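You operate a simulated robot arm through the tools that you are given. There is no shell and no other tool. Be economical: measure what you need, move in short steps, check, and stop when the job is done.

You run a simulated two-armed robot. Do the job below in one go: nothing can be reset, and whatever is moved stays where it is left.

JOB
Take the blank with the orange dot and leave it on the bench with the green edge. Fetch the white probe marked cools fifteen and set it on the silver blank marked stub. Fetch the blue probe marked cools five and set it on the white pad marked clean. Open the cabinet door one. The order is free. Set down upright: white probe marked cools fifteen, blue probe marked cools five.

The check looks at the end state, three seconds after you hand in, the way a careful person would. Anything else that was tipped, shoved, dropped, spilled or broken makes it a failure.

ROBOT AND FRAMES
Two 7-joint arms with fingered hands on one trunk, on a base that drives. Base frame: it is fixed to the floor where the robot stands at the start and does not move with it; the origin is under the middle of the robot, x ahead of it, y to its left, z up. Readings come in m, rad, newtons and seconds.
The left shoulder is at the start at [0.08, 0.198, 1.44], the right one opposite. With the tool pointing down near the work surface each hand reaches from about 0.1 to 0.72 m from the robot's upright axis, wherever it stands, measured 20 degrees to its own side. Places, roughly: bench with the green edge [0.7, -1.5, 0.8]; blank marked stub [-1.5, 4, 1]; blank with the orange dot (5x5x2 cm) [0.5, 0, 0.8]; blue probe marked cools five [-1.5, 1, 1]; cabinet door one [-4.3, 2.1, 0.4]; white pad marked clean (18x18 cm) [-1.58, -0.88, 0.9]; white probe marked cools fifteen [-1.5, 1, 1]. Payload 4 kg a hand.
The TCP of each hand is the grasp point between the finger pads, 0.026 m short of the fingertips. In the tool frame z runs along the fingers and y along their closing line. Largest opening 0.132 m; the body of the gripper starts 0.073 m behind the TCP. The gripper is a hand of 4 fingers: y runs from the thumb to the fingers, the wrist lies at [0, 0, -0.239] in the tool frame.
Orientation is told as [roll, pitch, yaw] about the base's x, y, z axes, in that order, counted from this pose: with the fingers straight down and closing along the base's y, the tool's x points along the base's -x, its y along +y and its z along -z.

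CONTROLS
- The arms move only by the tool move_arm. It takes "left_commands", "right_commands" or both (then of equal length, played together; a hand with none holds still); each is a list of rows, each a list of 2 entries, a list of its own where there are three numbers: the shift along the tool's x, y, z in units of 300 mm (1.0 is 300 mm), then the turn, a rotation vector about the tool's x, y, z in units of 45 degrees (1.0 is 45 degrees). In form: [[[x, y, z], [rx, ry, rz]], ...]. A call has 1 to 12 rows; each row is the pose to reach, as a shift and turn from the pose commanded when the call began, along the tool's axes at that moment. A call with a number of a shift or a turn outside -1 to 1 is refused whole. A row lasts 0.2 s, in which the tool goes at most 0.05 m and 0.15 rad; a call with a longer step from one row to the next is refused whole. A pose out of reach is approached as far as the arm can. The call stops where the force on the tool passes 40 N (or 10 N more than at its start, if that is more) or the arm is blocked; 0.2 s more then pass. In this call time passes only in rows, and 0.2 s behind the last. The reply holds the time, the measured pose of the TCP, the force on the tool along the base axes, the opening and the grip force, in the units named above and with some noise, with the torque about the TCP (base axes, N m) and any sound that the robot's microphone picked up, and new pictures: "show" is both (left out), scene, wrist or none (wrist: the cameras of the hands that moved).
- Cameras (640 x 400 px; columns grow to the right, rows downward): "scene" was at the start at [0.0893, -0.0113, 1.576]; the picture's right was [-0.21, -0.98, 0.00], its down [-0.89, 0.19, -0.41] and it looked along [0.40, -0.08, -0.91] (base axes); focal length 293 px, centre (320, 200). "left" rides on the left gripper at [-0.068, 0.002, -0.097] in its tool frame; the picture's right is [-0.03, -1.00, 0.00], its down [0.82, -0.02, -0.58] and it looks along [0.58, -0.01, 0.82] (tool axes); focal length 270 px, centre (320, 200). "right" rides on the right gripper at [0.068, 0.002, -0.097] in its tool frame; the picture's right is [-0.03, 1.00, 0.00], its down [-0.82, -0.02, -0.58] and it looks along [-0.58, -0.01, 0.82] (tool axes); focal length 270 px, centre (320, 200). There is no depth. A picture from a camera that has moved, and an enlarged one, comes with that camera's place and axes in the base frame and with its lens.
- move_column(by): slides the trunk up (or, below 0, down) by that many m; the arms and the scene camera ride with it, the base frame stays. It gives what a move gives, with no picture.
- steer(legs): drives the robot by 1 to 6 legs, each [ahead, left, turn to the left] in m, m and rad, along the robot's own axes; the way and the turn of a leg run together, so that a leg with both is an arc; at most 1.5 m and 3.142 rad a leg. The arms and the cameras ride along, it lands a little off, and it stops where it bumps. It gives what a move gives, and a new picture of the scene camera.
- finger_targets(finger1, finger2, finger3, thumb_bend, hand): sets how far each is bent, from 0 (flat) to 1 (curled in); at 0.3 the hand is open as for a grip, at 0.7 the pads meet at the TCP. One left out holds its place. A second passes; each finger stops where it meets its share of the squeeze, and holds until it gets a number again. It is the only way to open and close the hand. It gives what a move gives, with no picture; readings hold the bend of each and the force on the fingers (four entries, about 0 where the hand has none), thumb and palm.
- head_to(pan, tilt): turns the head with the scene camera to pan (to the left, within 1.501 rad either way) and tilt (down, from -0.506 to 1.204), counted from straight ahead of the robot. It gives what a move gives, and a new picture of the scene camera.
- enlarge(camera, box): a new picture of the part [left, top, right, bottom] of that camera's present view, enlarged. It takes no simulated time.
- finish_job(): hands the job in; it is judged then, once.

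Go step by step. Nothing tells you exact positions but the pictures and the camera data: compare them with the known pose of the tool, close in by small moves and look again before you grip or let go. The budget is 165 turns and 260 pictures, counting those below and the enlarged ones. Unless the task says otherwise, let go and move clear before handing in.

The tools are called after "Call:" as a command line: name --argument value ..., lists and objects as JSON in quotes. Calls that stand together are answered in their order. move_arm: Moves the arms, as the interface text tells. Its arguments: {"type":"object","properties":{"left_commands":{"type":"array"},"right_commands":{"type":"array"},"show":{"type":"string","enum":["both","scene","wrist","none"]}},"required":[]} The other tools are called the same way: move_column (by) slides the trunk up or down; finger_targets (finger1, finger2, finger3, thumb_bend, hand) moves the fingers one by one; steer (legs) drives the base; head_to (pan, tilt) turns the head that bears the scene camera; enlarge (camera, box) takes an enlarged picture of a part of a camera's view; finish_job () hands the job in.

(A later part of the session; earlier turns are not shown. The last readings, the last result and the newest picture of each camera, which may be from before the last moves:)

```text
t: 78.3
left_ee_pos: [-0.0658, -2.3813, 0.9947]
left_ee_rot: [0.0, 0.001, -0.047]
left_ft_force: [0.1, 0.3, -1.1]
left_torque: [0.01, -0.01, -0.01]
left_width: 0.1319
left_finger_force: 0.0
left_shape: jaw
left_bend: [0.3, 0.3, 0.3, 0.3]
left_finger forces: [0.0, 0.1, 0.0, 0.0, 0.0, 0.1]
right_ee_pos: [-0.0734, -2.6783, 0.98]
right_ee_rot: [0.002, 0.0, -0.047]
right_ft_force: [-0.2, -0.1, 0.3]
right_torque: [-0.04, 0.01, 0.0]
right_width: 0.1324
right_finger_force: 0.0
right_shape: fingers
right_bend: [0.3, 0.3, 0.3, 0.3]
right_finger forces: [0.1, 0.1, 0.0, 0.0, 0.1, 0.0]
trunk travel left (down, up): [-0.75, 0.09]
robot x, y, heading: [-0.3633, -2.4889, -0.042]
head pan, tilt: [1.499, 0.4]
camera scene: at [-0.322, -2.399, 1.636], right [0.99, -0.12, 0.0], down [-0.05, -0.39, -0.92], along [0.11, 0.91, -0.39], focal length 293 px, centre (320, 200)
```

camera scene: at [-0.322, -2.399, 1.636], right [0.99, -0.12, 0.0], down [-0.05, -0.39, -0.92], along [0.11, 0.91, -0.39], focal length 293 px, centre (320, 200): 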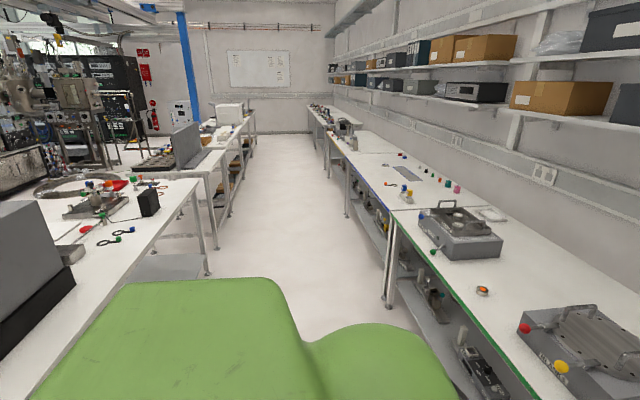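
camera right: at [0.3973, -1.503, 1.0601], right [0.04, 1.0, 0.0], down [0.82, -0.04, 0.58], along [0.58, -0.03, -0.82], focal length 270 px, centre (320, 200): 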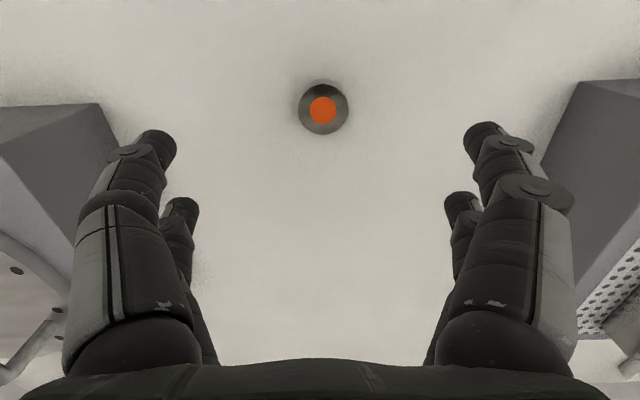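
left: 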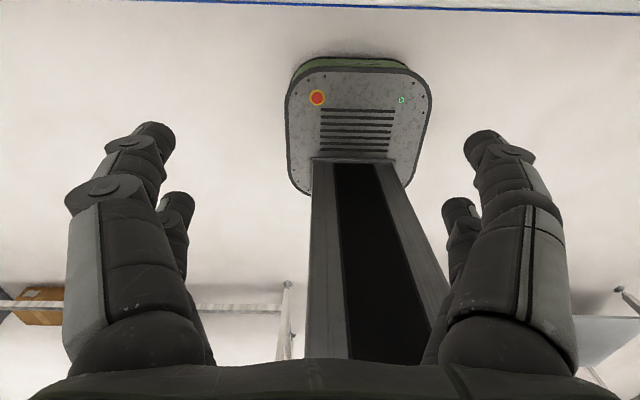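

Heading is near 0. I'll correct it slightly and back up past the bench end, watching the left side.

Call:
steer --legs '[[0, 0, 0.045], [-0.9, 0, 0]]'

Call:
steer --legs '[[-0.9, 0, 0]]'

```text
t: 83.4
left_ee_pos: [-0.9589, -2.3666, 0.9945]
left_ee_rot: [0.001, 0.0, 0.001]
left_ft_force: [0.4, 0.7, 0.4]
left_torque: [0.0, 0.01, 0.0]
left_width: 0.1319
left_finger_force: 0.0
left_shape: jaw
left_bend: [0.3, 0.3, 0.3, 0.3]
left_finger forces: [0.0, 0.0, 0.0, 0.0, 0.0, 0.0]
right_ee_pos: [-0.9511, -2.6627, 0.9807]
right_ee_rot: [0.0, -0.001, 0.001]
right_ft_force: [0.6, 0.0, -0.9]
right_torque: [0.02, 0.04, 0.02]
right_width: 0.1327
right_finger_force: 0.1
right_shape: fingers
right_bend: [0.3, 0.3, 0.3, 0.3]
right_finger forces: [0.0, 0.0, 0.0, 0.0, 0.0, 0.1]
trunk travel left (down, up): [-0.75, 0.09]
robot x, y, heading: [-1.2517, -2.4903, 0.005]
head pan, tilt: [1.499, 0.4]
camera scene: at [-1.2133, -2.3967, 1.6359], right [1.0, -0.07, 0.0], down [-0.03, -0.39, -0.92], along [0.06, 0.92, -0.39], focal length 293 px, centre (320, 200)
```

scene: 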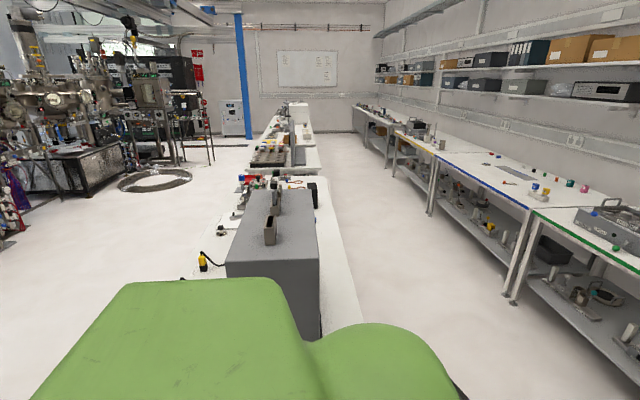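

```text
t: 88.3
left_ee_pos: [-1.8881, -2.3696, 0.9931]
left_ee_rot: [-0.001, 0.0, 0.004]
left_ft_force: [0.2, 0.1, 0.0]
left_torque: [0.0, 0.02, -0.01]
left_width: 0.132
left_finger_force: 0.2
left_shape: jaw
left_bend: [0.3, 0.3, 0.3, 0.3]
left_finger forces: [0.0, 0.0, 0.0, 0.0, 0.1, 0.0]
right_ee_pos: [-1.881, -2.6662, 0.98]
right_ee_rot: [0.0, -0.002, 0.004]
right_ft_force: [-0.2, 0.4, -0.7]
right_torque: [0.0, -0.01, 0.0]
right_width: 0.1324
right_finger_force: 0.1
right_shape: fingers
right_bend: [0.3, 0.3, 0.3, 0.3]
right_finger forces: [0.0, 0.0, 0.1, 0.1, 0.1, 0.1]
trunk travel left (down, up): [-0.75, 0.09]
robot x, y, heading: [-2.1831, -2.4943, 0.009]
head pan, tilt: [1.499, 0.4]
camera scene: at [-2.1433, -2.399, 1.6359], right [1.0, -0.07, 0.0], down [-0.03, -0.39, -0.92], along [0.06, 0.92, -0.39], focal length 293 px, centre (320, 200)
```

scene: 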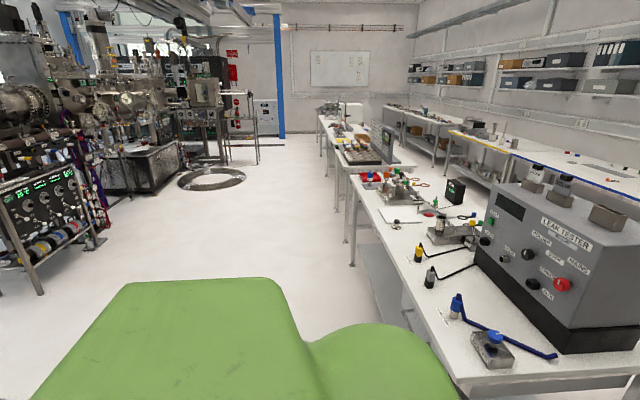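

The leak tester bench is on my left, the far side is open. I'll drive along +y, gradually spacing off from the bench, to face the probe panel from this side.

Call:
steer --legs '[[-0.08, 1.2, 0], [-0.2, 1.2, 0], [0, 1.05, 0]]'

Call:
head_to --pan 0 --tilt 0.55

```text
t: 105.2
left_ee_pos: [-2.2206, 1.1009, 0.9953]
left_ee_rot: [0.002, 0.001, 0.023]
left_ft_force: [-0.2, -0.5, 0.5]
left_torque: [0.01, -0.02, -0.03]
left_width: 0.1318
left_finger_force: 0.1
left_shape: jaw
left_bend: [0.3, 0.3, 0.3, 0.3]
left_finger forces: [0.0, 0.0, 0.0, 0.1, 0.0, 0.1]
right_ee_pos: [-2.2069, 0.8052, 0.9804]
right_ee_rot: [0.0, 0.001, 0.024]
right_ft_force: [0.6, -0.8, 0.5]
right_torque: [0.02, -0.01, -0.01]
right_width: 0.1325
right_finger_force: 0.1
right_shape: fingers
right_bend: [0.3, 0.3, 0.3, 0.3]
right_finger forces: [0.0, 0.0, 0.1, 0.0, 0.1, 0.0]
trunk travel left (down, up): [-0.75, 0.09]
robot x, y, heading: [-2.5142, 0.9737, 0.025]
head pan, tilt: [1.499, 0.4]
camera scene: at [-2.4749, 1.0661, 1.636], right [1.0, -0.05, 0.0], down [-0.02, -0.39, -0.92], along [0.04, 0.92, -0.39], focal length 293 px, centre (320, 200)
```

scene: 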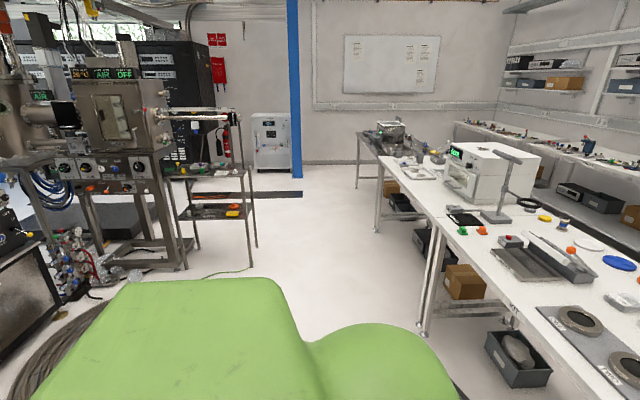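

```text
t: 106.8
left_ee_pos: [-2.2203, 1.1027, 0.995]
left_ee_rot: [0.0, 0.0, 0.025]
left_ft_force: [-0.1, 0.8, 0.1]
left_torque: [0.01, 0.01, 0.0]
left_width: 0.132
left_finger_force: 0.1
left_shape: jaw
left_bend: [0.3, 0.3, 0.3, 0.3]
left_finger forces: [0.1, 0.0, 0.1, 0.0, 0.0, 0.1]
right_ee_pos: [-2.2066, 0.8064, 0.9793]
right_ee_rot: [-0.002, 0.0, 0.025]
right_ft_force: [0.3, 0.5, 0.5]
right_torque: [0.01, 0.0, 0.0]
right_width: 0.1325
right_finger_force: 0.1
right_shape: fingers
right_bend: [0.3, 0.3, 0.3, 0.3]
right_finger forces: [0.0, 0.0, 0.0, 0.1, 0.1, 0.0]
trunk travel left (down, up): [-0.75, 0.09]
robot x, y, heading: [-2.5056, 0.9728, 0.022]
head pan, tilt: [0.0, 0.55]
camera scene: at [-2.3896, 0.9771, 1.6223], right [0.02, -1.0, 0.0], down [-0.52, -0.01, -0.85], along [0.85, 0.02, -0.52], focal length 293 px, centre (320, 200)
```

scene: 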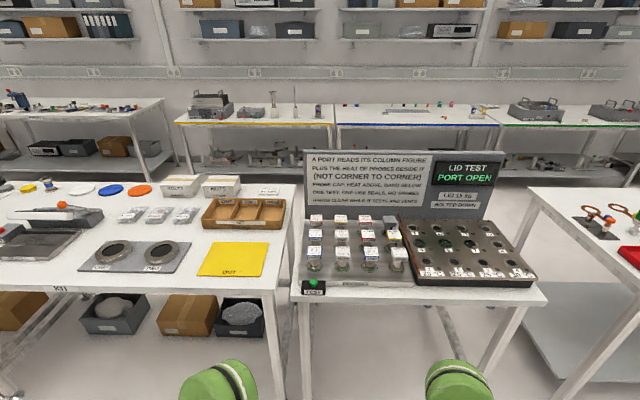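

The panel's front side is here, with a rack of probes and a port board. I'll zoom in to read it.

Call:
enlarge --camera "scene" --box '[300, 145, 508, 275]'

Call:
enlarge --camera "scene" --box '[296, 205, 424, 285]'

Call:
enlarge --camera "scene" --box '[396, 205, 540, 295]'

```text
3.08 times, centred on (404, 210) of scene
camera zoom: at [-2.3896, 0.9771, 1.6223], right [0.02, -1.0, 0.0], down [-0.52, -0.01, -0.85], along [0.85, 0.02, -0.52], focal length 900 px, centre (62, 169)
```

zoom: 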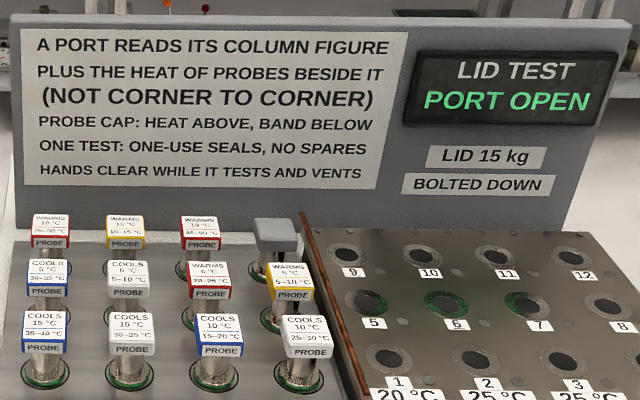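

```text
5.00 times, centred on (360, 245) of scene
camera zoom: at [-2.3896, 0.9771, 1.6223], right [0.02, -1.0, 0.0], down [-0.52, -0.01, -0.85], along [0.85, 0.02, -0.52], focal length 1463 px, centre (120, -25)
```

zoom: 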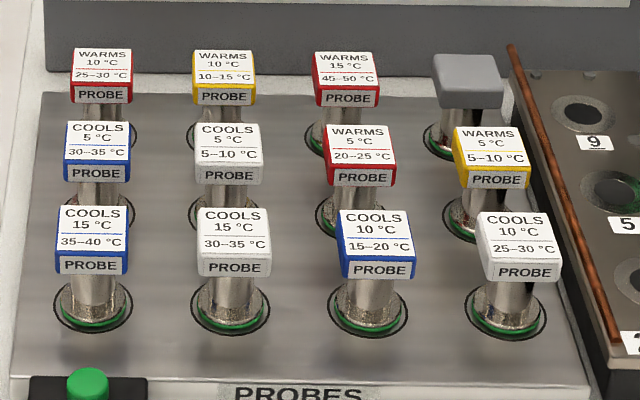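

```text
4.44 times, centred on (468, 250) of scene
camera zoom: at [-2.3896, 0.9771, 1.6223], right [0.02, -1.0, 0.0], down [-0.52, -0.01, -0.85], along [0.85, 0.02, -0.52], focal length 1301 px, centre (-338, -22)
```

zoom: 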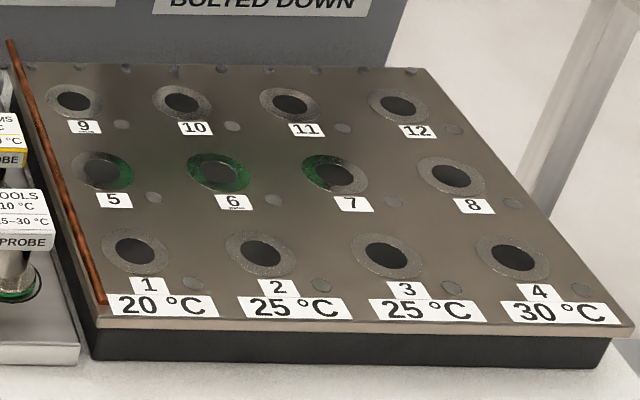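

The white "cools 15" probe is front row, second from left; the blue "cools 5" is middle row, leftmost. I only need to lift those two and must avoid the green button. I'll drive closer and look down on them.

Call:
steer --legs '[[0.3, 0, -0.023]]'

Call:
head_to --pan 0.0 --tilt 0.9

Call:
enlarge --camera "scene" --box '[220, 100, 420, 225]'

```text
t: 108.9
left_ee_pos: [-1.9229, 1.1008, 0.9957]
left_ee_rot: [0.0, -0.003, 0.003]
left_ft_force: [0.3, 0.1, 0.3]
left_torque: [-0.01, -0.02, 0.0]
left_width: 0.132
left_finger_force: 0.0
left_shape: jaw
left_bend: [0.3, 0.3, 0.3, 0.3]
left_finger forces: [0.0, 0.0, 0.0, 0.0, 0.0, 0.0]
right_ee_pos: [-1.9153, 0.8043, 0.9804]
right_ee_rot: [0.0, -0.002, 0.004]
right_ft_force: [0.5, -0.4, 0.1]
right_torque: [0.0, -0.01, -0.02]
right_width: 0.1324
right_finger_force: 0.0
right_shape: fingers
right_bend: [0.3, 0.3, 0.3, 0.3]
right_finger forces: [0.0, 0.0, 0.0, 0.0, 0.1, 0.1]
trunk travel left (down, up): [-0.75, 0.09]
robot x, y, heading: [-2.2138, 0.9788, 0.004]
head pan, tilt: [0.0, 0.55]
camera scene: at [-2.0961, 0.9784, 1.6225], right [0.0, -1.0, 0.0], down [-0.52, 0.0, -0.85], along [0.85, 0.0, -0.52], focal length 293 px, centre (320, 200)
```

scene: 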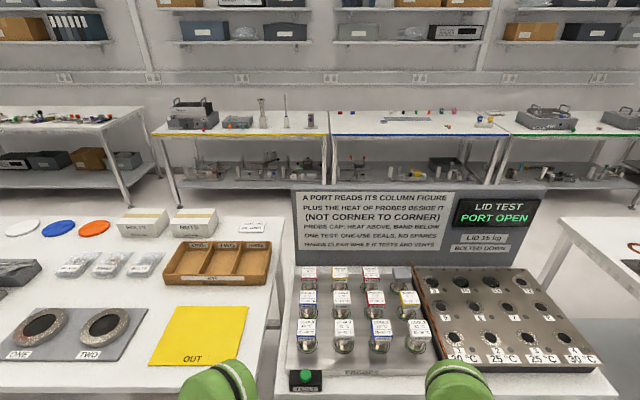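

```text
t: 109.7
left_ee_pos: [-1.9198, 1.0986, 0.9943]
left_ee_rot: [0.002, 0.001, 0.005]
left_ft_force: [1.0, -0.3, 0.2]
left_torque: [-0.01, 0.04, -0.01]
left_width: 0.1319
left_finger_force: 0.1
left_shape: jaw
left_bend: [0.3, 0.3, 0.3, 0.3]
left_finger forces: [0.0, 0.0, 0.0, 0.0, 0.0, 0.0]
right_ee_pos: [-1.9121, 0.8041, 0.9802]
right_ee_rot: [0.001, -0.001, 0.003]
right_ft_force: [0.2, -0.7, 0.1]
right_torque: [0.01, -0.02, -0.02]
right_width: 0.1326
right_finger_force: 0.0
right_shape: fingers
right_bend: [0.3, 0.3, 0.3, 0.3]
right_finger forces: [0.1, 0.0, 0.0, 0.1, 0.0, 0.1]
trunk travel left (down, up): [-0.75, 0.09]
robot x, y, heading: [-2.2106, 0.9789, 0.005]
head pan, tilt: [0.0, 0.901]
camera scene: at [-2.106, 0.9784, 1.5929], right [0.0, -1.0, 0.0], down [-0.78, 0.0, -0.62], along [0.62, 0.0, -0.78], focal length 293 px, centre (320, 200)
```

scene: 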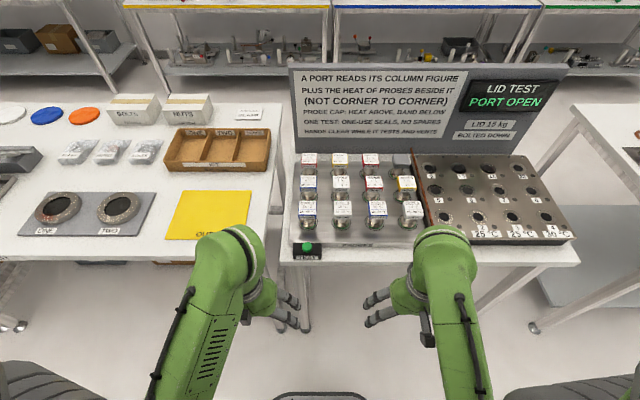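

```text
3.20 times, centred on (320, 162) of scene
camera zoom: at [-2.106, 0.9784, 1.5929], right [0.0, -1.0, 0.0], down [-0.78, 0.0, -0.62], along [0.62, 0.0, -0.78], focal length 936 px, centre (320, 320)
```

zoom: 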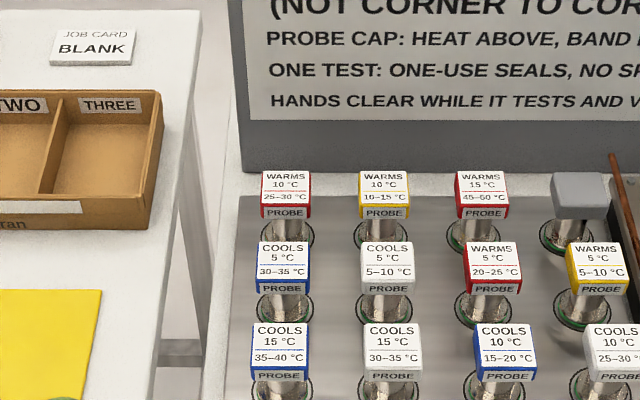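

The white "cools 15" cap top is at about [-1.62, 0.915, 0.945], the blue "cools 5" at [-1.523, 1.012]; pitch ≈ 95 mm. I'll raise the right hand over the white probe with the fingers partly closed to fit between neighbours.

Call:
finger_targets --hand "right" --finger1 0.47 --finger2 0.47 --finger3 0.47 --thumb_bend 0.47

Call:
move_arm --right_commands '[[[0, 0, -0.16], [0, 0, 0]], [[0, 0, -0.32], [0, 0, 0]], [[-0.05, 0.05, -0.42], [0, 0, 0]], [[-0.18, 0.12, -0.42], [0, 0, 0]], [[-0.32, 0.19, -0.42], [0, 0, 0]], [[-0.46, 0.25, -0.42], [0, 0, 0]], [[-0.6, 0.31, -0.42], [0, 0, 0]], [[-0.74, 0.37, -0.42], [0, 0, 0]], [[-0.86, 0.37, -0.42], [0, 0, 0]], [[-0.98, 0.37, -0.42], [0, 0, 0]]]' --show "both"

```text
t: 110.7
left_ee_pos: [-1.9206, 1.1011, 0.9948]
left_ee_rot: [0.0, -0.002, 0.006]
left_ft_force: [0.0, 0.0, 0.2]
left_torque: [0.01, 0.02, -0.01]
left_width: 0.1321
left_finger_force: 0.0
left_shape: jaw
left_bend: [0.3, 0.3, 0.3, 0.3]
left_finger forces: [0.0, 0.1, 0.0, 0.0, 0.0, 0.1]
right_ee_pos: [-1.9146, 0.8039, 0.9799]
right_ee_rot: [0.0, -0.002, 0.002]
right_ft_force: [-0.2, 0.3, 0.7]
right_torque: [-0.03, 0.0, 0.0]
right_width: 0.0769
right_finger_force: 0.1
right_shape: fingers
right_bend: [0.47, 0.47, 0.47, 0.47]
right_finger forces: [0.0, 0.0, 0.0, 0.0, 0.0, 0.0]
trunk travel left (down, up): [-0.75, 0.09]
robot x, y, heading: [-2.2161, 0.9808, 0.002]
head pan, tilt: [0.0, 0.901]
```

```text
t: 112.9
left_ee_pos: [-1.918, 1.1002, 0.9947]
left_ee_rot: [0.001, 0.004, 0.003]
left_ft_force: [0.7, -0.3, -0.5]
left_torque: [0.01, 0.03, 0.0]
left_width: 0.132
left_finger_force: 0.1
left_shape: jaw
left_bend: [0.3, 0.3, 0.3, 0.3]
left_finger forces: [0.0, 0.0, 0.0, 0.0, 0.1, 0.0]
right_ee_pos: [-1.6166, 0.9138, 1.1054]
right_ee_rot: [-0.002, 0.002, 0.003]
right_ft_force: [0.5, 0.3, 0.9]
right_torque: [-0.04, 0.04, 0.01]
right_width: 0.0764
right_finger_force: 0.0
right_shape: fingers
right_bend: [0.47, 0.47, 0.47, 0.47]
right_finger forces: [0.1, 0.0, 0.1, 0.1, 0.1, 0.0]
right hand out of reach, approached as far as the arm can: row 1, 2, 3, 4, 5, 6, 7
trunk travel left (down, up): [-0.75, 0.09]
robot x, y, heading: [-2.2134, 0.9784, 0.005]
head pan, tilt: [0.0, 0.901]
camera scene: at [-2.1019, 0.9786, 1.5926], right [0.0, -1.0, 0.0], down [-0.79, 0.0, -0.62], along [0.62, 0.0, -0.79], focal length 293 px, centre (320, 200)
camera right: at [-1.6853, 0.9156, 1.203], right [0.02, 1.0, 0.0], down [0.82, -0.02, 0.57], along [0.57, -0.01, -0.82], focal length 270 px, centre (320, 200)
```

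scene: 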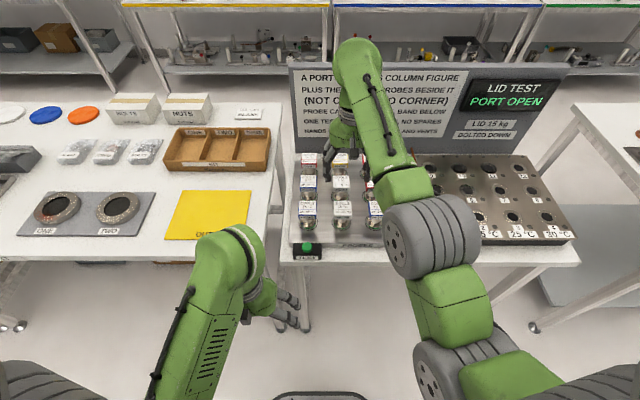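
right: 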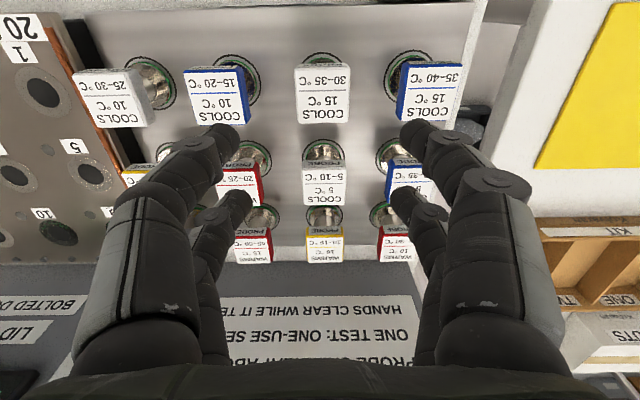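

The white "cools 15" probe is directly ahead of the tool line at [-1.627, 0.917]. I'll lower to just above the caps and look again.

Call:
move_arm --right_commands '[[[0.02, 0.008, 0.12], [0, 0, 0]], [[0.033, 0.011, 0.25], [0, 0, 0]], [[0.033, 0.011, 0.38], [0, 0, 0]]]' --show "both"

Call:
enlarge --camera "right" --box '[160, 60, 480, 260]'

```text
t: 113.7
left_ee_pos: [-1.9208, 1.1015, 0.996]
left_ee_rot: [0.001, 0.0, 0.004]
left_ft_force: [0.4, -0.6, 0.9]
left_torque: [0.03, -0.02, 0.0]
left_width: 0.1316
left_finger_force: 0.0
left_shape: jaw
left_bend: [0.3, 0.3, 0.3, 0.3]
left_finger forces: [0.0, 0.1, 0.0, 0.1, 0.1, 0.0]
right_ee_pos: [-1.6299, 0.918, 0.9925]
right_ee_rot: [0.0, -0.001, 0.005]
right_ft_force: [0.2, 0.0, 0.5]
right_torque: [0.01, 0.0, -0.02]
right_width: 0.0764
right_finger_force: 0.0
right_shape: fingers
right_bend: [0.47, 0.47, 0.47, 0.47]
right_finger forces: [0.0, 0.1, 0.0, 0.0, 0.1, 0.1]
trunk travel left (down, up): [-0.75, 0.09]
robot x, y, heading: [-2.2141, 0.9778, 0.006]
head pan, tilt: [0.0, 0.901]
camera scene: at [-2.1059, 0.9785, 1.5929], right [0.0, -1.0, 0.0], down [-0.78, 0.0, -0.62], along [0.62, 0.0, -0.78], focal length 293 px, centre (320, 200)
camera right: at [-1.6979, 0.9201, 1.0892], right [0.02, 1.0, 0.0], down [0.82, -0.02, 0.58], along [0.58, -0.01, -0.82], focal length 270 px, centre (320, 200)
```

scene: 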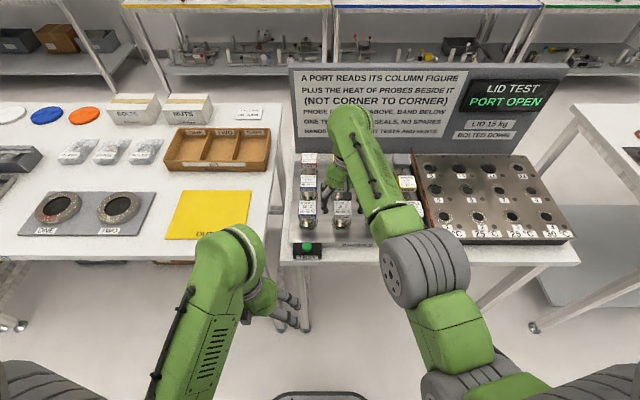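
right: 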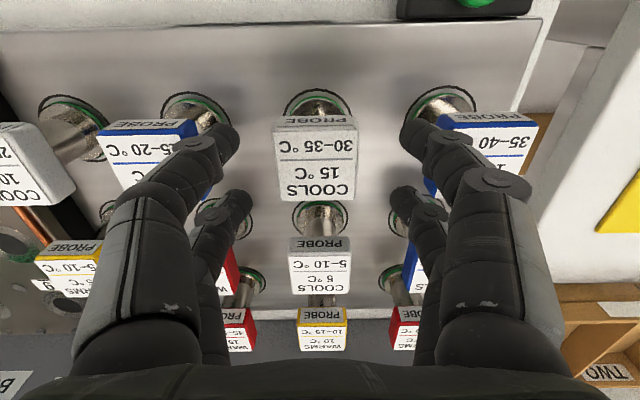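

```text
2.00 times, centred on (320, 160) of right
camera zoom: at [-1.6979, 0.9201, 1.0892], right [0.02, 1.0, 0.0], down [0.82, -0.02, 0.58], along [0.58, -0.01, -0.82], focal length 541 px, centre (320, 280)
```

zoom: 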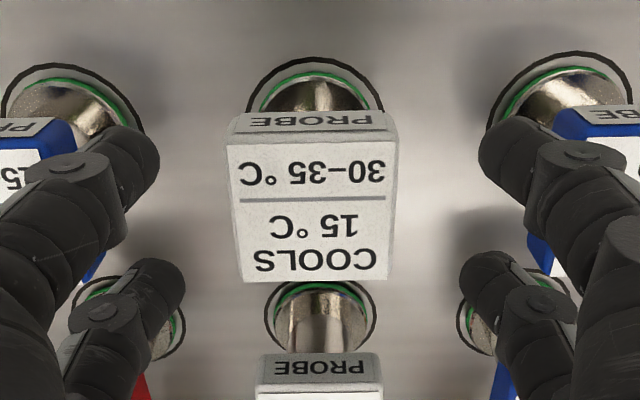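

The cap is well centred. I'll narrow the opening slightly for neighbour clearance, and lower stepwise.

Call:
finger_targets --hand "right" --finger1 0.505 --finger2 0.505 --finger3 0.505 --thumb_bend 0.505

Call:
move_arm --right_commands '[[[-0.016, -0.008, 0.03], [0, 0, 0]], [[-0.016, -0.008, 0.085], [0, 0, 0]]]' --show "wrist"

Call:
enlarge --camera "right" --box '[160, 60, 480, 260]'

```text
t: 114.7
left_ee_pos: [-1.9219, 1.1007, 0.995]
left_ee_rot: [0.0, 0.0, 0.002]
left_ft_force: [-0.4, -0.2, -0.4]
left_torque: [0.04, -0.01, 0.0]
left_width: 0.1321
left_finger_force: 0.1
left_shape: jaw
left_bend: [0.3, 0.3, 0.3, 0.3]
left_finger forces: [0.0, 0.0, 0.0, 0.0, 0.0, 0.0]
right_ee_pos: [-1.6301, 0.9185, 0.9932]
right_ee_rot: [0.0, 0.0, 0.003]
right_ft_force: [0.1, 0.3, -0.1]
right_torque: [0.01, -0.03, 0.04]
right_width: 0.0667
right_finger_force: 0.0
right_shape: fingers
right_bend: [0.5, 0.5, 0.5, 0.5]
right_finger forces: [0.0, 0.0, 0.0, 0.0, 0.1, 0.0]
trunk travel left (down, up): [-0.75, 0.09]
robot x, y, heading: [-2.2153, 0.9789, 0.007]
head pan, tilt: [0.0, 0.901]
```

```text
t: 115.3
left_ee_pos: [-1.9207, 1.1003, 0.9954]
left_ee_rot: [-0.001, 0.0, 0.002]
left_ft_force: [0.1, -0.2, -0.1]
left_torque: [0.02, -0.01, 0.02]
left_width: 0.1318
left_finger_force: 0.0
left_shape: jaw
left_bend: [0.3, 0.3, 0.3, 0.3]
left_finger forces: [0.0, 0.1, 0.0, 0.0, 0.0, 0.0]
right_ee_pos: [-1.6243, 0.9149, 0.9676]
right_ee_rot: [0.001, 0.001, 0.003]
right_ft_force: [-0.1, 0.2, 0.9]
right_torque: [0.0, 0.01, 0.02]
right_width: 0.0664
right_finger_force: 0.0
right_shape: fingers
right_bend: [0.5, 0.5, 0.5, 0.5]
right_finger forces: [0.0, 0.1, 0.0, 0.0, 0.1, 0.0]
trunk travel left (down, up): [-0.75, 0.09]
robot x, y, heading: [-2.2109, 0.977, 0.002]
head pan, tilt: [0.0, 0.901]
camera right: at [-1.6933, 0.9171, 1.0644], right [0.02, 1.0, 0.0], down [0.82, -0.02, 0.58], along [0.58, -0.01, -0.82], focal length 270 px, centre (320, 200)
```

right: 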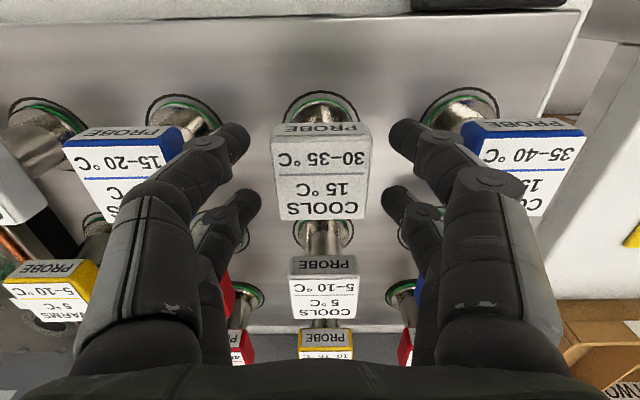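

```text
2.00 times, centred on (320, 160) of right
camera zoom: at [-1.6933, 0.9171, 1.0644], right [0.02, 1.0, 0.0], down [0.82, -0.02, 0.58], along [0.58, -0.01, -0.82], focal length 541 px, centre (320, 280)
```

zoom: 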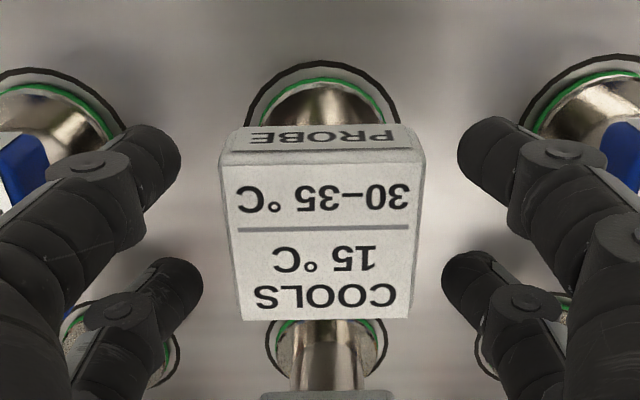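

Centred and clear of neighbours. I'll lower about 22 mm and close gently.

Call:
move_arm --right_commands '[[[0, 0, 0.035], [0, 0, 0]], [[0, 0, 0.075], [0, 0, 0]]]' --show "wrist"

```text
t: 115.9
left_ee_pos: [-1.9206, 1.1015, 0.994]
left_ee_rot: [-0.002, 0.0, 0.004]
left_ft_force: [1.3, -0.6, -0.3]
left_torque: [0.01, 0.01, 0.02]
left_width: 0.1318
left_finger_force: 0.1
left_shape: jaw
left_bend: [0.3, 0.3, 0.3, 0.3]
left_finger forces: [0.0, 0.0, 0.0, 0.0, 0.0, 0.0]
right_ee_pos: [-1.6252, 0.9162, 0.944]
right_ee_rot: [0.0, -0.002, 0.004]
right_ft_force: [0.3, 0.4, 0.6]
right_torque: [0.0, -0.01, 0.01]
right_width: 0.0665
right_finger_force: 0.0
right_shape: fingers
right_bend: [0.5, 0.5, 0.5, 0.5]
right_finger forces: [0.0, 0.0, 0.0, 0.1, 0.1, 0.0]
trunk travel left (down, up): [-0.75, 0.09]
robot x, y, heading: [-2.2159, 0.9788, 0.001]
head pan, tilt: [0.0, 0.901]
camera right: at [-1.6927, 0.9173, 1.0417], right [0.02, 1.0, 0.0], down [0.82, -0.02, 0.58], along [0.58, -0.01, -0.82], focal length 270 px, centre (320, 200)
```

right: 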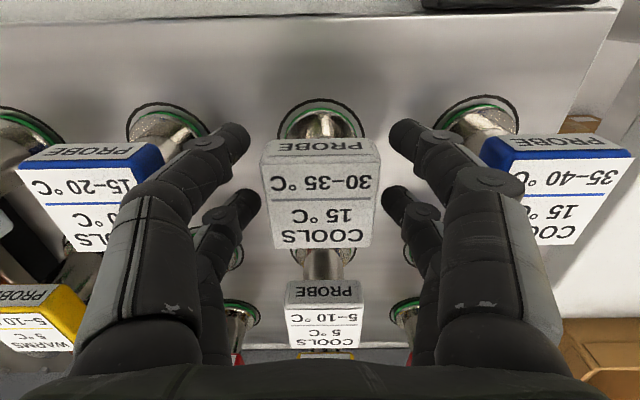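

Tips are just below the cap's lower edge level. I'll close the hand.

Call:
finger_targets --hand "right" --finger1 0.7 --finger2 0.7 --finger3 0.7 --thumb_bend 0.7

Call:
move_arm --right_commands '[[[0, 0, -0.05], [0, 0, 0]], [[0, 0, -0.1], [0, 0, 0]]]' --show "wrist"

```text
t: 116.9
left_ee_pos: [-1.92, 1.1002, 0.9952]
left_ee_rot: [0.001, -0.001, 0.004]
left_ft_force: [0.8, 0.0, -0.2]
left_torque: [0.02, 0.01, 0.01]
left_width: 0.132
left_finger_force: 0.1
left_shape: jaw
left_bend: [0.3, 0.3, 0.3, 0.3]
left_finger forces: [0.0, 0.1, 0.0, 0.0, 0.1, 0.0]
right_ee_pos: [-1.6236, 0.9161, 0.9454]
right_ee_rot: [0.0, 0.001, 0.004]
right_ft_force: [0.2, 0.4, -0.4]
right_torque: [0.0, -0.04, 0.03]
right_width: 0.043
right_finger_force: 16.4
right_shape: fingers
right_bend: [0.54, 0.55, 0.62, 0.65]
right_finger forces: [8.3, 7.9, 5.5, 0.0, 10.1, 0.1]
trunk travel left (down, up): [-0.75, 0.09]
robot x, y, heading: [-2.2152, 0.9779, 0.004]
head pan, tilt: [0.0, 0.901]
```

```text
t: 117.5
left_ee_pos: [-1.9221, 1.1017, 0.995]
left_ee_rot: [0.0, 0.0, 0.003]
left_ft_force: [-0.3, -0.2, 0.5]
left_torque: [-0.02, -0.01, -0.04]
left_width: 0.132
left_finger_force: 0.1
left_shape: jaw
left_bend: [0.3, 0.3, 0.3, 0.3]
left_finger forces: [0.0, 0.0, 0.0, 0.0, 0.0, 0.0]
right_ee_pos: [-1.6233, 0.9186, 0.9738]
right_ee_rot: [-0.002, -0.001, 0.004]
right_ft_force: [0.6, -0.2, -2.5]
right_torque: [-0.01, 0.03, -0.01]
right_width: 0.0428
right_finger_force: 15.5
right_shape: fingers
right_bend: [0.54, 0.55, 0.62, 0.65]
right_finger forces: [8.3, 7.8, 5.5, 0.0, 10.2, 0.0]
trunk travel left (down, up): [-0.75, 0.09]
robot x, y, heading: [-2.2109, 0.9767, 0.002]
head pan, tilt: [0.0, 0.901]
camera right: at [-1.6924, 0.9191, 1.0716], right [0.02, 1.0, 0.0], down [0.82, -0.02, 0.58], along [0.58, -0.01, -0.82], focal length 270 px, centre (320, 200)
```

right: 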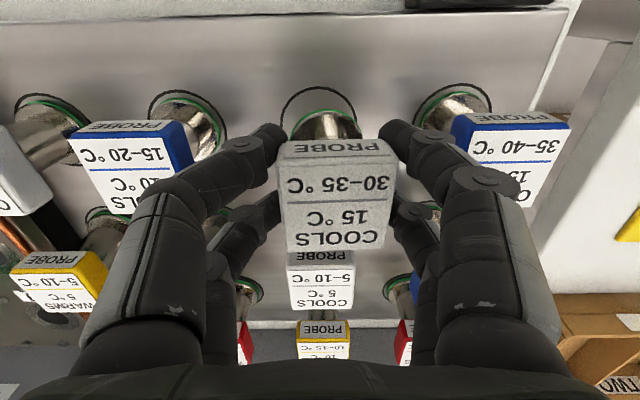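

It's lifting out. I'll continue straight up and inspect the probe's full length.

Call:
move_arm --right_commands '[[[0, 0, -0.12], [0, 0, 0]], [[0, 0, -0.24], [0, 0, 0]], [[0, 0, -0.36], [0, 0, 0]], [[0, 0, -0.46], [0, 0, 0]]]' --show "scene"

Call:
enlarge --camera "scene" --box '[260, 60, 420, 160]'

```text
t: 118.5
left_ee_pos: [-1.921, 1.1009, 0.9944]
left_ee_rot: [0.001, -0.001, 0.003]
left_ft_force: [0.5, 0.1, -0.4]
left_torque: [-0.02, -0.02, 0.0]
left_width: 0.1319
left_finger_force: 0.0
left_shape: jaw
left_bend: [0.3, 0.3, 0.3, 0.3]
left_finger forces: [0.0, 0.0, 0.1, 0.1, 0.0, 0.0]
right_ee_pos: [-1.6229, 0.9163, 1.1113]
right_ee_rot: [-0.002, -0.001, 0.004]
right_ft_force: [-0.4, -0.6, -2.9]
right_torque: [-0.03, 0.04, 0.06]
right_width: 0.043
right_finger_force: 15.7
right_shape: fingers
right_bend: [0.54, 0.55, 0.63, 0.65]
right_finger forces: [8.3, 7.8, 5.5, 0.1, 10.0, 0.0]
trunk travel left (down, up): [-0.75, 0.09]
robot x, y, heading: [-2.2144, 0.9724, 0.004]
head pan, tilt: [0.0, 0.901]
camera scene: at [-2.1067, 0.9786, 1.5929], right [0.0, -1.0, 0.0], down [-0.78, 0.0, -0.62], along [0.62, 0.0, -0.78], focal length 293 px, centre (320, 200)
```

scene: 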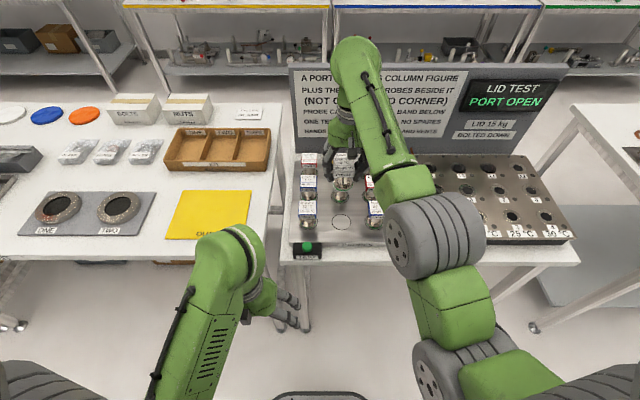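

```text
4.00 times, centred on (340, 110) of scene
camera zoom: at [-2.1067, 0.9786, 1.5929], right [0.0, -1.0, 0.0], down [-0.78, 0.0, -0.62], along [0.62, 0.0, -0.78], focal length 1171 px, centre (240, 560)
```

zoom: 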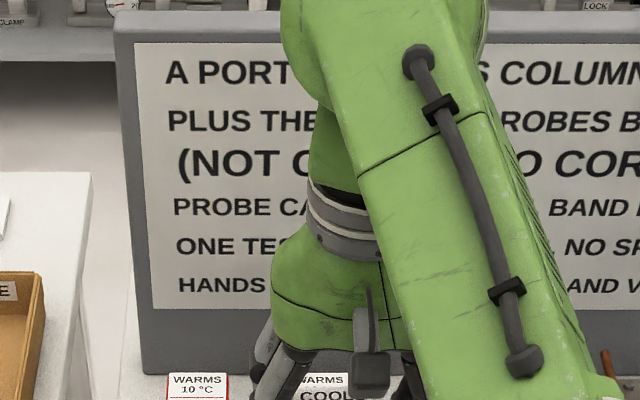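

Call:
enlarge --camera "scene" --box '[280, 140, 400, 215]'

```text
5.33 times, centred on (340, 178) of scene
camera zoom: at [-2.1067, 0.9786, 1.5929], right [0.0, -1.0, 0.0], down [-0.78, 0.0, -0.62], along [0.62, 0.0, -0.78], focal length 1561 px, centre (213, 320)
```

zoom: 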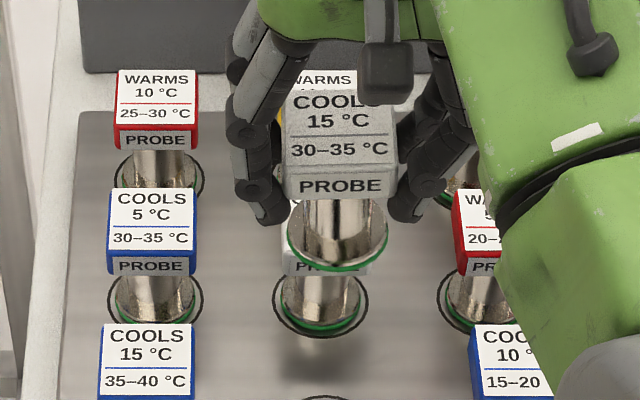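

The probe is a cap on a short stem with a flat flange (about 73 mm from TCP to bottom). I'll carry it back to the robot's right side.

Call:
move_arm --right_commands '[[[0.14, -0.03, 0], [0, 0, 0]], [[0.28, -0.09, 0], [0, 0, 0]], [[0.42, -0.16, 0.02], [0, 0, 0]], [[0.55, -0.22, 0.07], [0, 0, 0]], [[0.67, -0.28, 0.13], [0, 0, 0]], [[0.78, -0.35, 0.18], [0, 0, 0]], [[0.86, -0.42, 0.2], [0, 0, 0]]]' --show "scene"

Call:
finger_targets --hand "left" --finger1 0.505 --finger2 0.505 --finger3 0.505 --thumb_bend 0.505

```text
t: 120.1
left_ee_pos: [-1.921, 1.1004, 0.9944]
left_ee_rot: [0.0, -0.001, 0.003]
left_ft_force: [0.3, 0.5, 0.4]
left_torque: [-0.03, -0.01, 0.03]
left_width: 0.132
left_finger_force: 0.0
left_shape: jaw
left_bend: [0.3, 0.3, 0.3, 0.3]
left_finger forces: [0.0, 0.0, 0.0, 0.0, 0.0, 0.0]
right_ee_pos: [-1.8888, 0.7934, 1.0183]
right_ee_rot: [0.0, -0.005, 0.003]
right_ft_force: [-0.4, -0.5, -3.2]
right_torque: [-0.02, -0.03, 0.01]
right_width: 0.0427
right_finger_force: 16.2
right_shape: fingers
right_bend: [0.54, 0.55, 0.63, 0.65]
right_finger forces: [8.3, 7.6, 5.5, 0.0, 9.9, 0.0]
right hand out of reach, approached as far as the arm can: row 2, 3, 4, 5, 6, 7
trunk travel left (down, up): [-0.75, 0.09]
robot x, y, heading: [-2.2142, 0.9737, -0.001]
head pan, tilt: [0.0, 0.901]
camera scene: at [-2.1076, 0.9782, 1.593], right [0.0, -1.0, 0.0], down [-0.78, 0.0, -0.62], along [0.62, 0.0, -0.78], focal length 293 px, centre (320, 200)
```

scene: 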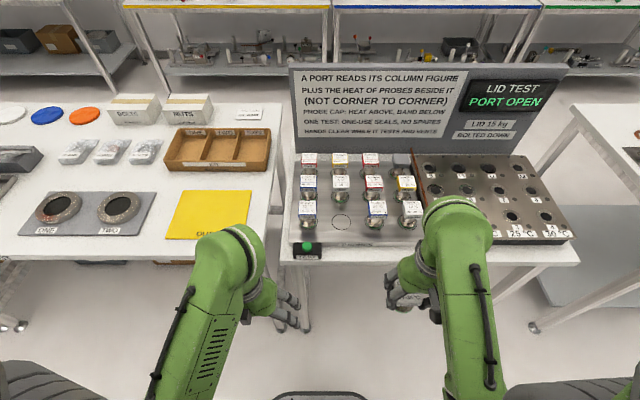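

```text
t: 121.1
left_ee_pos: [-1.921, 1.1007, 0.9961]
left_ee_rot: [0.0, -0.002, 0.003]
left_ft_force: [-0.7, 0.5, -0.2]
left_torque: [0.04, 0.01, -0.01]
left_width: 0.0665
left_finger_force: 0.1
left_shape: fingers
left_bend: [0.5, 0.5, 0.5, 0.5]
left_finger forces: [0.0, 0.1, 0.0, 0.1, 0.0, 0.0]
right_ee_pos: [-1.8881, 0.7945, 1.0173]
right_ee_rot: [0.0, -0.004, 0.005]
right_ft_force: [-0.5, 0.0, -3.0]
right_torque: [-0.03, 0.03, -0.02]
right_width: 0.0425
right_finger_force: 15.4
right_shape: fingers
right_bend: [0.54, 0.55, 0.63, 0.65]
right_finger forces: [8.3, 7.4, 5.4, 0.0, 9.8, 0.0]
trunk travel left (down, up): [-0.75, 0.09]
robot x, y, heading: [-2.2129, 0.977, 0.006]
head pan, tilt: [0.0, 0.901]
```

White probe carried. Now the left hand goes up and over toward the blue "cools 5" probe.

Call:
move_arm --left_commands '[[[-0.1, -0.02, -0.1], [0, 0, 0]], [[-0.22, -0.06, -0.2], [0, 0, 0]], [[-0.36, -0.12, -0.25], [0, 0, 0]], [[-0.5, -0.18, -0.25], [0, 0, 0]], [[-0.64, -0.24, -0.25], [0, 0, 0]], [[-0.79, -0.29, -0.25], [0, 0, 0]], [[-0.94, -0.29, -0.25], [0, 0, 0]]]' --show "none"

Call:
move_arm --left_commands '[[[-0.12, 0, 0], [0, 0, 0]], [[-0.25, 0, 0], [0, 0, 0]], [[-0.387, 0, 0.04], [0, 0, 0]]]' --show "both"

```text
t: 122.7
left_ee_pos: [-1.6365, 1.012, 1.0676]
left_ee_rot: [0.0, 0.005, 0.003]
left_ft_force: [-0.5, -0.3, -0.6]
left_torque: [0.03, 0.03, 0.0]
left_width: 0.0666
left_finger_force: 0.1
left_shape: fingers
left_bend: [0.5, 0.5, 0.5, 0.5]
left_finger forces: [0.1, 0.0, 0.0, 0.0, 0.0, 0.0]
left hand out of reach, approached as far as the arm can: row 1, 2, 3, 4
right_ee_pos: [-1.8859, 0.7937, 1.0166]
right_ee_rot: [0.0, -0.001, 0.003]
right_ft_force: [0.2, 0.2, -2.7]
right_torque: [-0.02, -0.02, 0.02]
right_width: 0.0427
right_finger_force: 15.3
right_shape: fingers
right_bend: [0.54, 0.55, 0.63, 0.65]
right_finger forces: [8.3, 7.4, 5.4, 0.0, 9.7, 0.0]
trunk travel left (down, up): [-0.75, 0.09]
robot x, y, heading: [-2.216, 0.9812, 0.002]
head pan, tilt: [0.0, 0.901]
```

```text
t: 123.5
left_ee_pos: [-1.5215, 1.0154, 1.0588]
left_ee_rot: [0.0, 0.0, 0.005]
left_ft_force: [-0.2, 0.1, -1.2]
left_torque: [0.01, 0.03, 0.02]
left_width: 0.0664
left_finger_force: 0.1
left_shape: fingers
left_bend: [0.5, 0.5, 0.5, 0.5]
left_finger forces: [0.1, 0.1, 0.1, 0.0, 0.0, 0.0]
right_ee_pos: [-1.887, 0.7934, 1.017]
right_ee_rot: [0.0, -0.003, 0.004]
right_ft_force: [0.9, 0.6, -3.3]
right_torque: [-0.03, -0.01, 0.01]
right_width: 0.0424
right_finger_force: 15.3
right_shape: fingers
right_bend: [0.54, 0.55, 0.63, 0.65]
right_finger forces: [8.3, 7.5, 5.5, 0.0, 9.7, 0.1]
trunk travel left (down, up): [-0.75, 0.09]
robot x, y, heading: [-2.2103, 0.9781, 0.002]
head pan, tilt: [0.0, 0.901]
camera scene: at [-2.1048, 0.978, 1.5928], right [0.0, -1.0, 0.0], down [-0.78, 0.0, -0.62], along [0.62, 0.0, -0.78], focal length 293 px, centre (320, 200)
camera left: at [-1.4538, 1.0169, 1.1557], right [0.03, -1.0, 0.0], down [-0.82, -0.02, 0.58], along [-0.58, -0.02, -0.82], focal length 270 px, centre (320, 200)
```

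scene: 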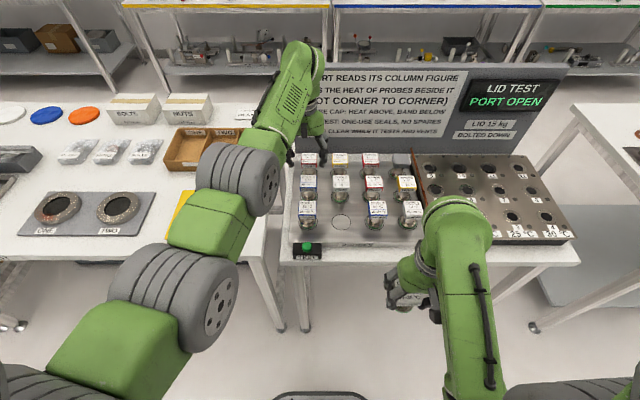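
left: 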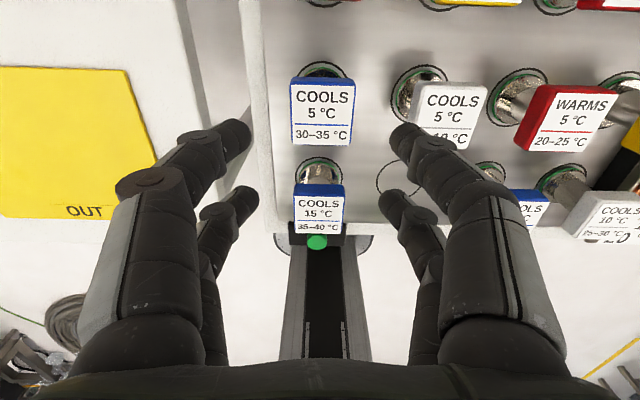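

The blue "cools 5" probe is below the left hand at [-1.519, 1.0125]. I'll lower to just above it and check.

Call:
move_arm --left_commands '[[[0, -0.008, 0.12], [0, 0, 0]], [[-0.004, -0.008, 0.24], [0, 0, 0]], [[-0.004, -0.008, 0.3], [0, 0, 0]]]' --show "wrist"

```text
t: 124.3
left_ee_pos: [-1.522, 1.0128, 0.9688]
left_ee_rot: [-0.002, -0.002, 0.003]
left_ft_force: [-0.4, -0.2, 0.5]
left_torque: [-0.03, -0.03, 0.0]
left_width: 0.0663
left_finger_force: 0.0
left_shape: fingers
left_bend: [0.5, 0.5, 0.5, 0.5]
left_finger forces: [0.0, 0.0, 0.0, 0.0, 0.0, 0.0]
right_ee_pos: [-1.8879, 0.7939, 1.0182]
right_ee_rot: [0.0, -0.003, 0.005]
right_ft_force: [-0.9, -0.1, -1.7]
right_torque: [-0.04, 0.02, -0.01]
right_width: 0.0425
right_finger_force: 15.2
right_shape: fingers
right_bend: [0.54, 0.55, 0.63, 0.65]
right_finger forces: [8.4, 7.3, 5.4, 0.0, 9.7, 0.0]
trunk travel left (down, up): [-0.75, 0.09]
robot x, y, heading: [-2.2139, 0.9794, 0.005]
head pan, tilt: [0.0, 0.901]
camera left: at [-1.4541, 1.014, 1.0659], right [0.03, -1.0, 0.0], down [-0.82, -0.02, 0.58], along [-0.58, -0.02, -0.82], focal length 270 px, centre (320, 200)
```

left: 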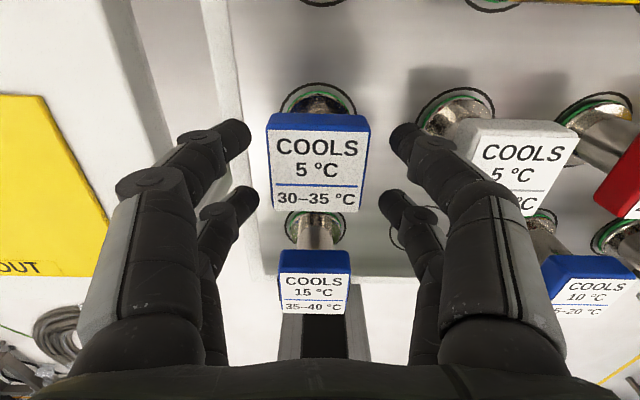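

Centred. I'll lower 24 mm and close the left hand, then lift a little.

Call:
move_arm --left_commands '[[[0, 0, 0.04], [0, 0, 0]], [[0, 0, 0.08], [0, 0, 0]]]' --show "none"

Call:
finger_targets --hand "left" --finger1 0.7 --finger2 0.7 --finger3 0.7 --thumb_bend 0.7

Call:
move_arm --left_commands '[[[0, 0, -0.06], [0, 0, 0]], [[0, 0, -0.14], [0, 0, 0]], [[0, 0, -0.28], [0, 0, 0]], [[0, 0, -0.42], [0, 0, 0]]]' --show "both"

```text
t: 124.9
left_ee_pos: [-1.5268, 1.011, 0.9454]
left_ee_rot: [-0.003, 0.002, 0.004]
left_ft_force: [-0.7, -0.7, 0.7]
left_torque: [-0.01, -0.04, 0.0]
left_width: 0.066
left_finger_force: 0.0
left_shape: fingers
left_bend: [0.5, 0.5, 0.5, 0.5]
left_finger forces: [0.0, 0.1, 0.0, 0.1, 0.1, 0.1]
left hand out of reach, approached as far as the arm can: row 2
right_ee_pos: [-1.8877, 0.7938, 1.0182]
right_ee_rot: [0.0, -0.004, 0.001]
right_ft_force: [-0.2, 0.4, -2.9]
right_torque: [-0.01, -0.04, 0.01]
right_width: 0.0426
right_finger_force: 15.5
right_shape: fingers
right_bend: [0.54, 0.55, 0.63, 0.65]
right_finger forces: [8.3, 7.2, 5.4, 0.0, 9.7, 0.1]
trunk travel left (down, up): [-0.75, 0.09]
robot x, y, heading: [-2.2162, 0.9749, -0.005]
head pan, tilt: [0.0, 0.901]
```

```text
t: 125.9
left_ee_pos: [-1.5264, 1.0123, 0.9451]
left_ee_rot: [0.0, 0.0, 0.004]
left_ft_force: [0.2, -0.5, 0.5]
left_torque: [-0.02, 0.03, 0.03]
left_width: 0.0442
left_finger_force: 15.7
left_shape: fingers
left_bend: [0.53, 0.54, 0.62, 0.65]
left_finger forces: [8.5, 7.7, 5.4, 0.0, 10.1, 0.0]
right_ee_pos: [-1.886, 0.7936, 1.0176]
right_ee_rot: [0.001, -0.004, 0.003]
right_ft_force: [0.2, -0.8, -1.3]
right_torque: [-0.01, 0.03, 0.05]
right_width: 0.0426
right_finger_force: 15.1
right_shape: fingers
right_bend: [0.54, 0.55, 0.63, 0.65]
right_finger forces: [8.3, 7.3, 5.4, 0.0, 9.7, 0.0]
trunk travel left (down, up): [-0.75, 0.09]
robot x, y, heading: [-2.2158, 0.9767, 0.001]
head pan, tilt: [0.0, 0.901]
```

```text
t: 126.9
left_ee_pos: [-1.5257, 1.0135, 1.0695]
left_ee_rot: [0.0, 0.005, 0.004]
left_ft_force: [-0.5, 0.2, -1.6]
left_torque: [0.02, -0.01, -0.04]
left_width: 0.0443
left_finger_force: 16.0
left_shape: fingers
left_bend: [0.53, 0.54, 0.62, 0.65]
left_finger forces: [8.7, 7.4, 5.3, 0.1, 10.4, 0.0]
right_ee_pos: [-1.8881, 0.7943, 1.0175]
right_ee_rot: [0.0, -0.005, 0.004]
right_ft_force: [-0.3, 0.1, -2.3]
right_torque: [0.0, -0.01, -0.02]
right_width: 0.0425
right_finger_force: 15.0
right_shape: fingers
right_bend: [0.54, 0.55, 0.63, 0.65]
right_finger forces: [8.3, 7.5, 5.4, 0.1, 9.7, 0.0]
trunk travel left (down, up): [-0.75, 0.09]
robot x, y, heading: [-2.2125, 0.9789, 0.0]
head pan, tilt: [0.0, 0.901]
camera scene: at [-2.1075, 0.9782, 1.5929], right [0.0, -1.0, 0.0], down [-0.78, 0.0, -0.62], along [0.62, 0.0, -0.78], focal length 293 px, centre (320, 200)
camera left: at [-1.4577, 1.0153, 1.1666], right [0.03, -1.0, 0.0], down [-0.81, -0.02, 0.58], along [-0.58, -0.02, -0.81], focal length 270 px, centre (320, 200)
```

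scene: 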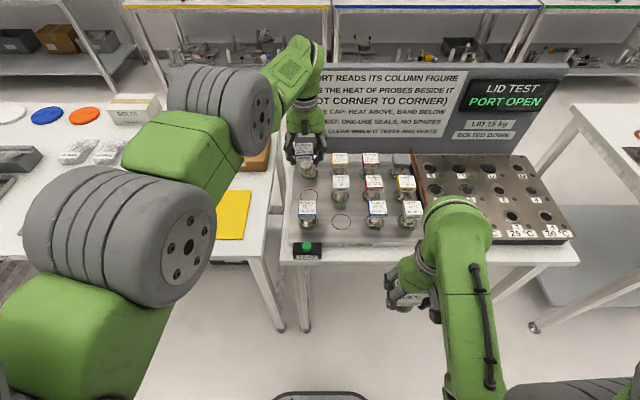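
left: 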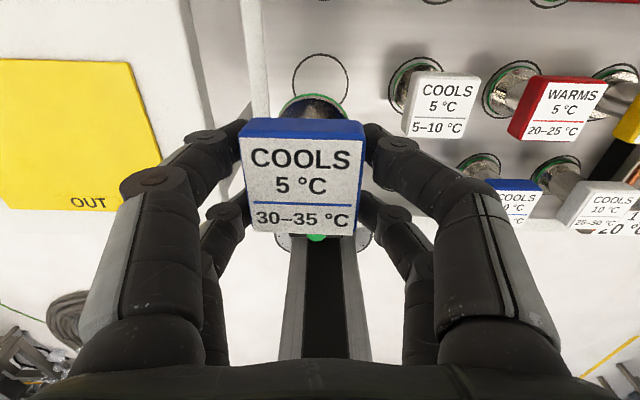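

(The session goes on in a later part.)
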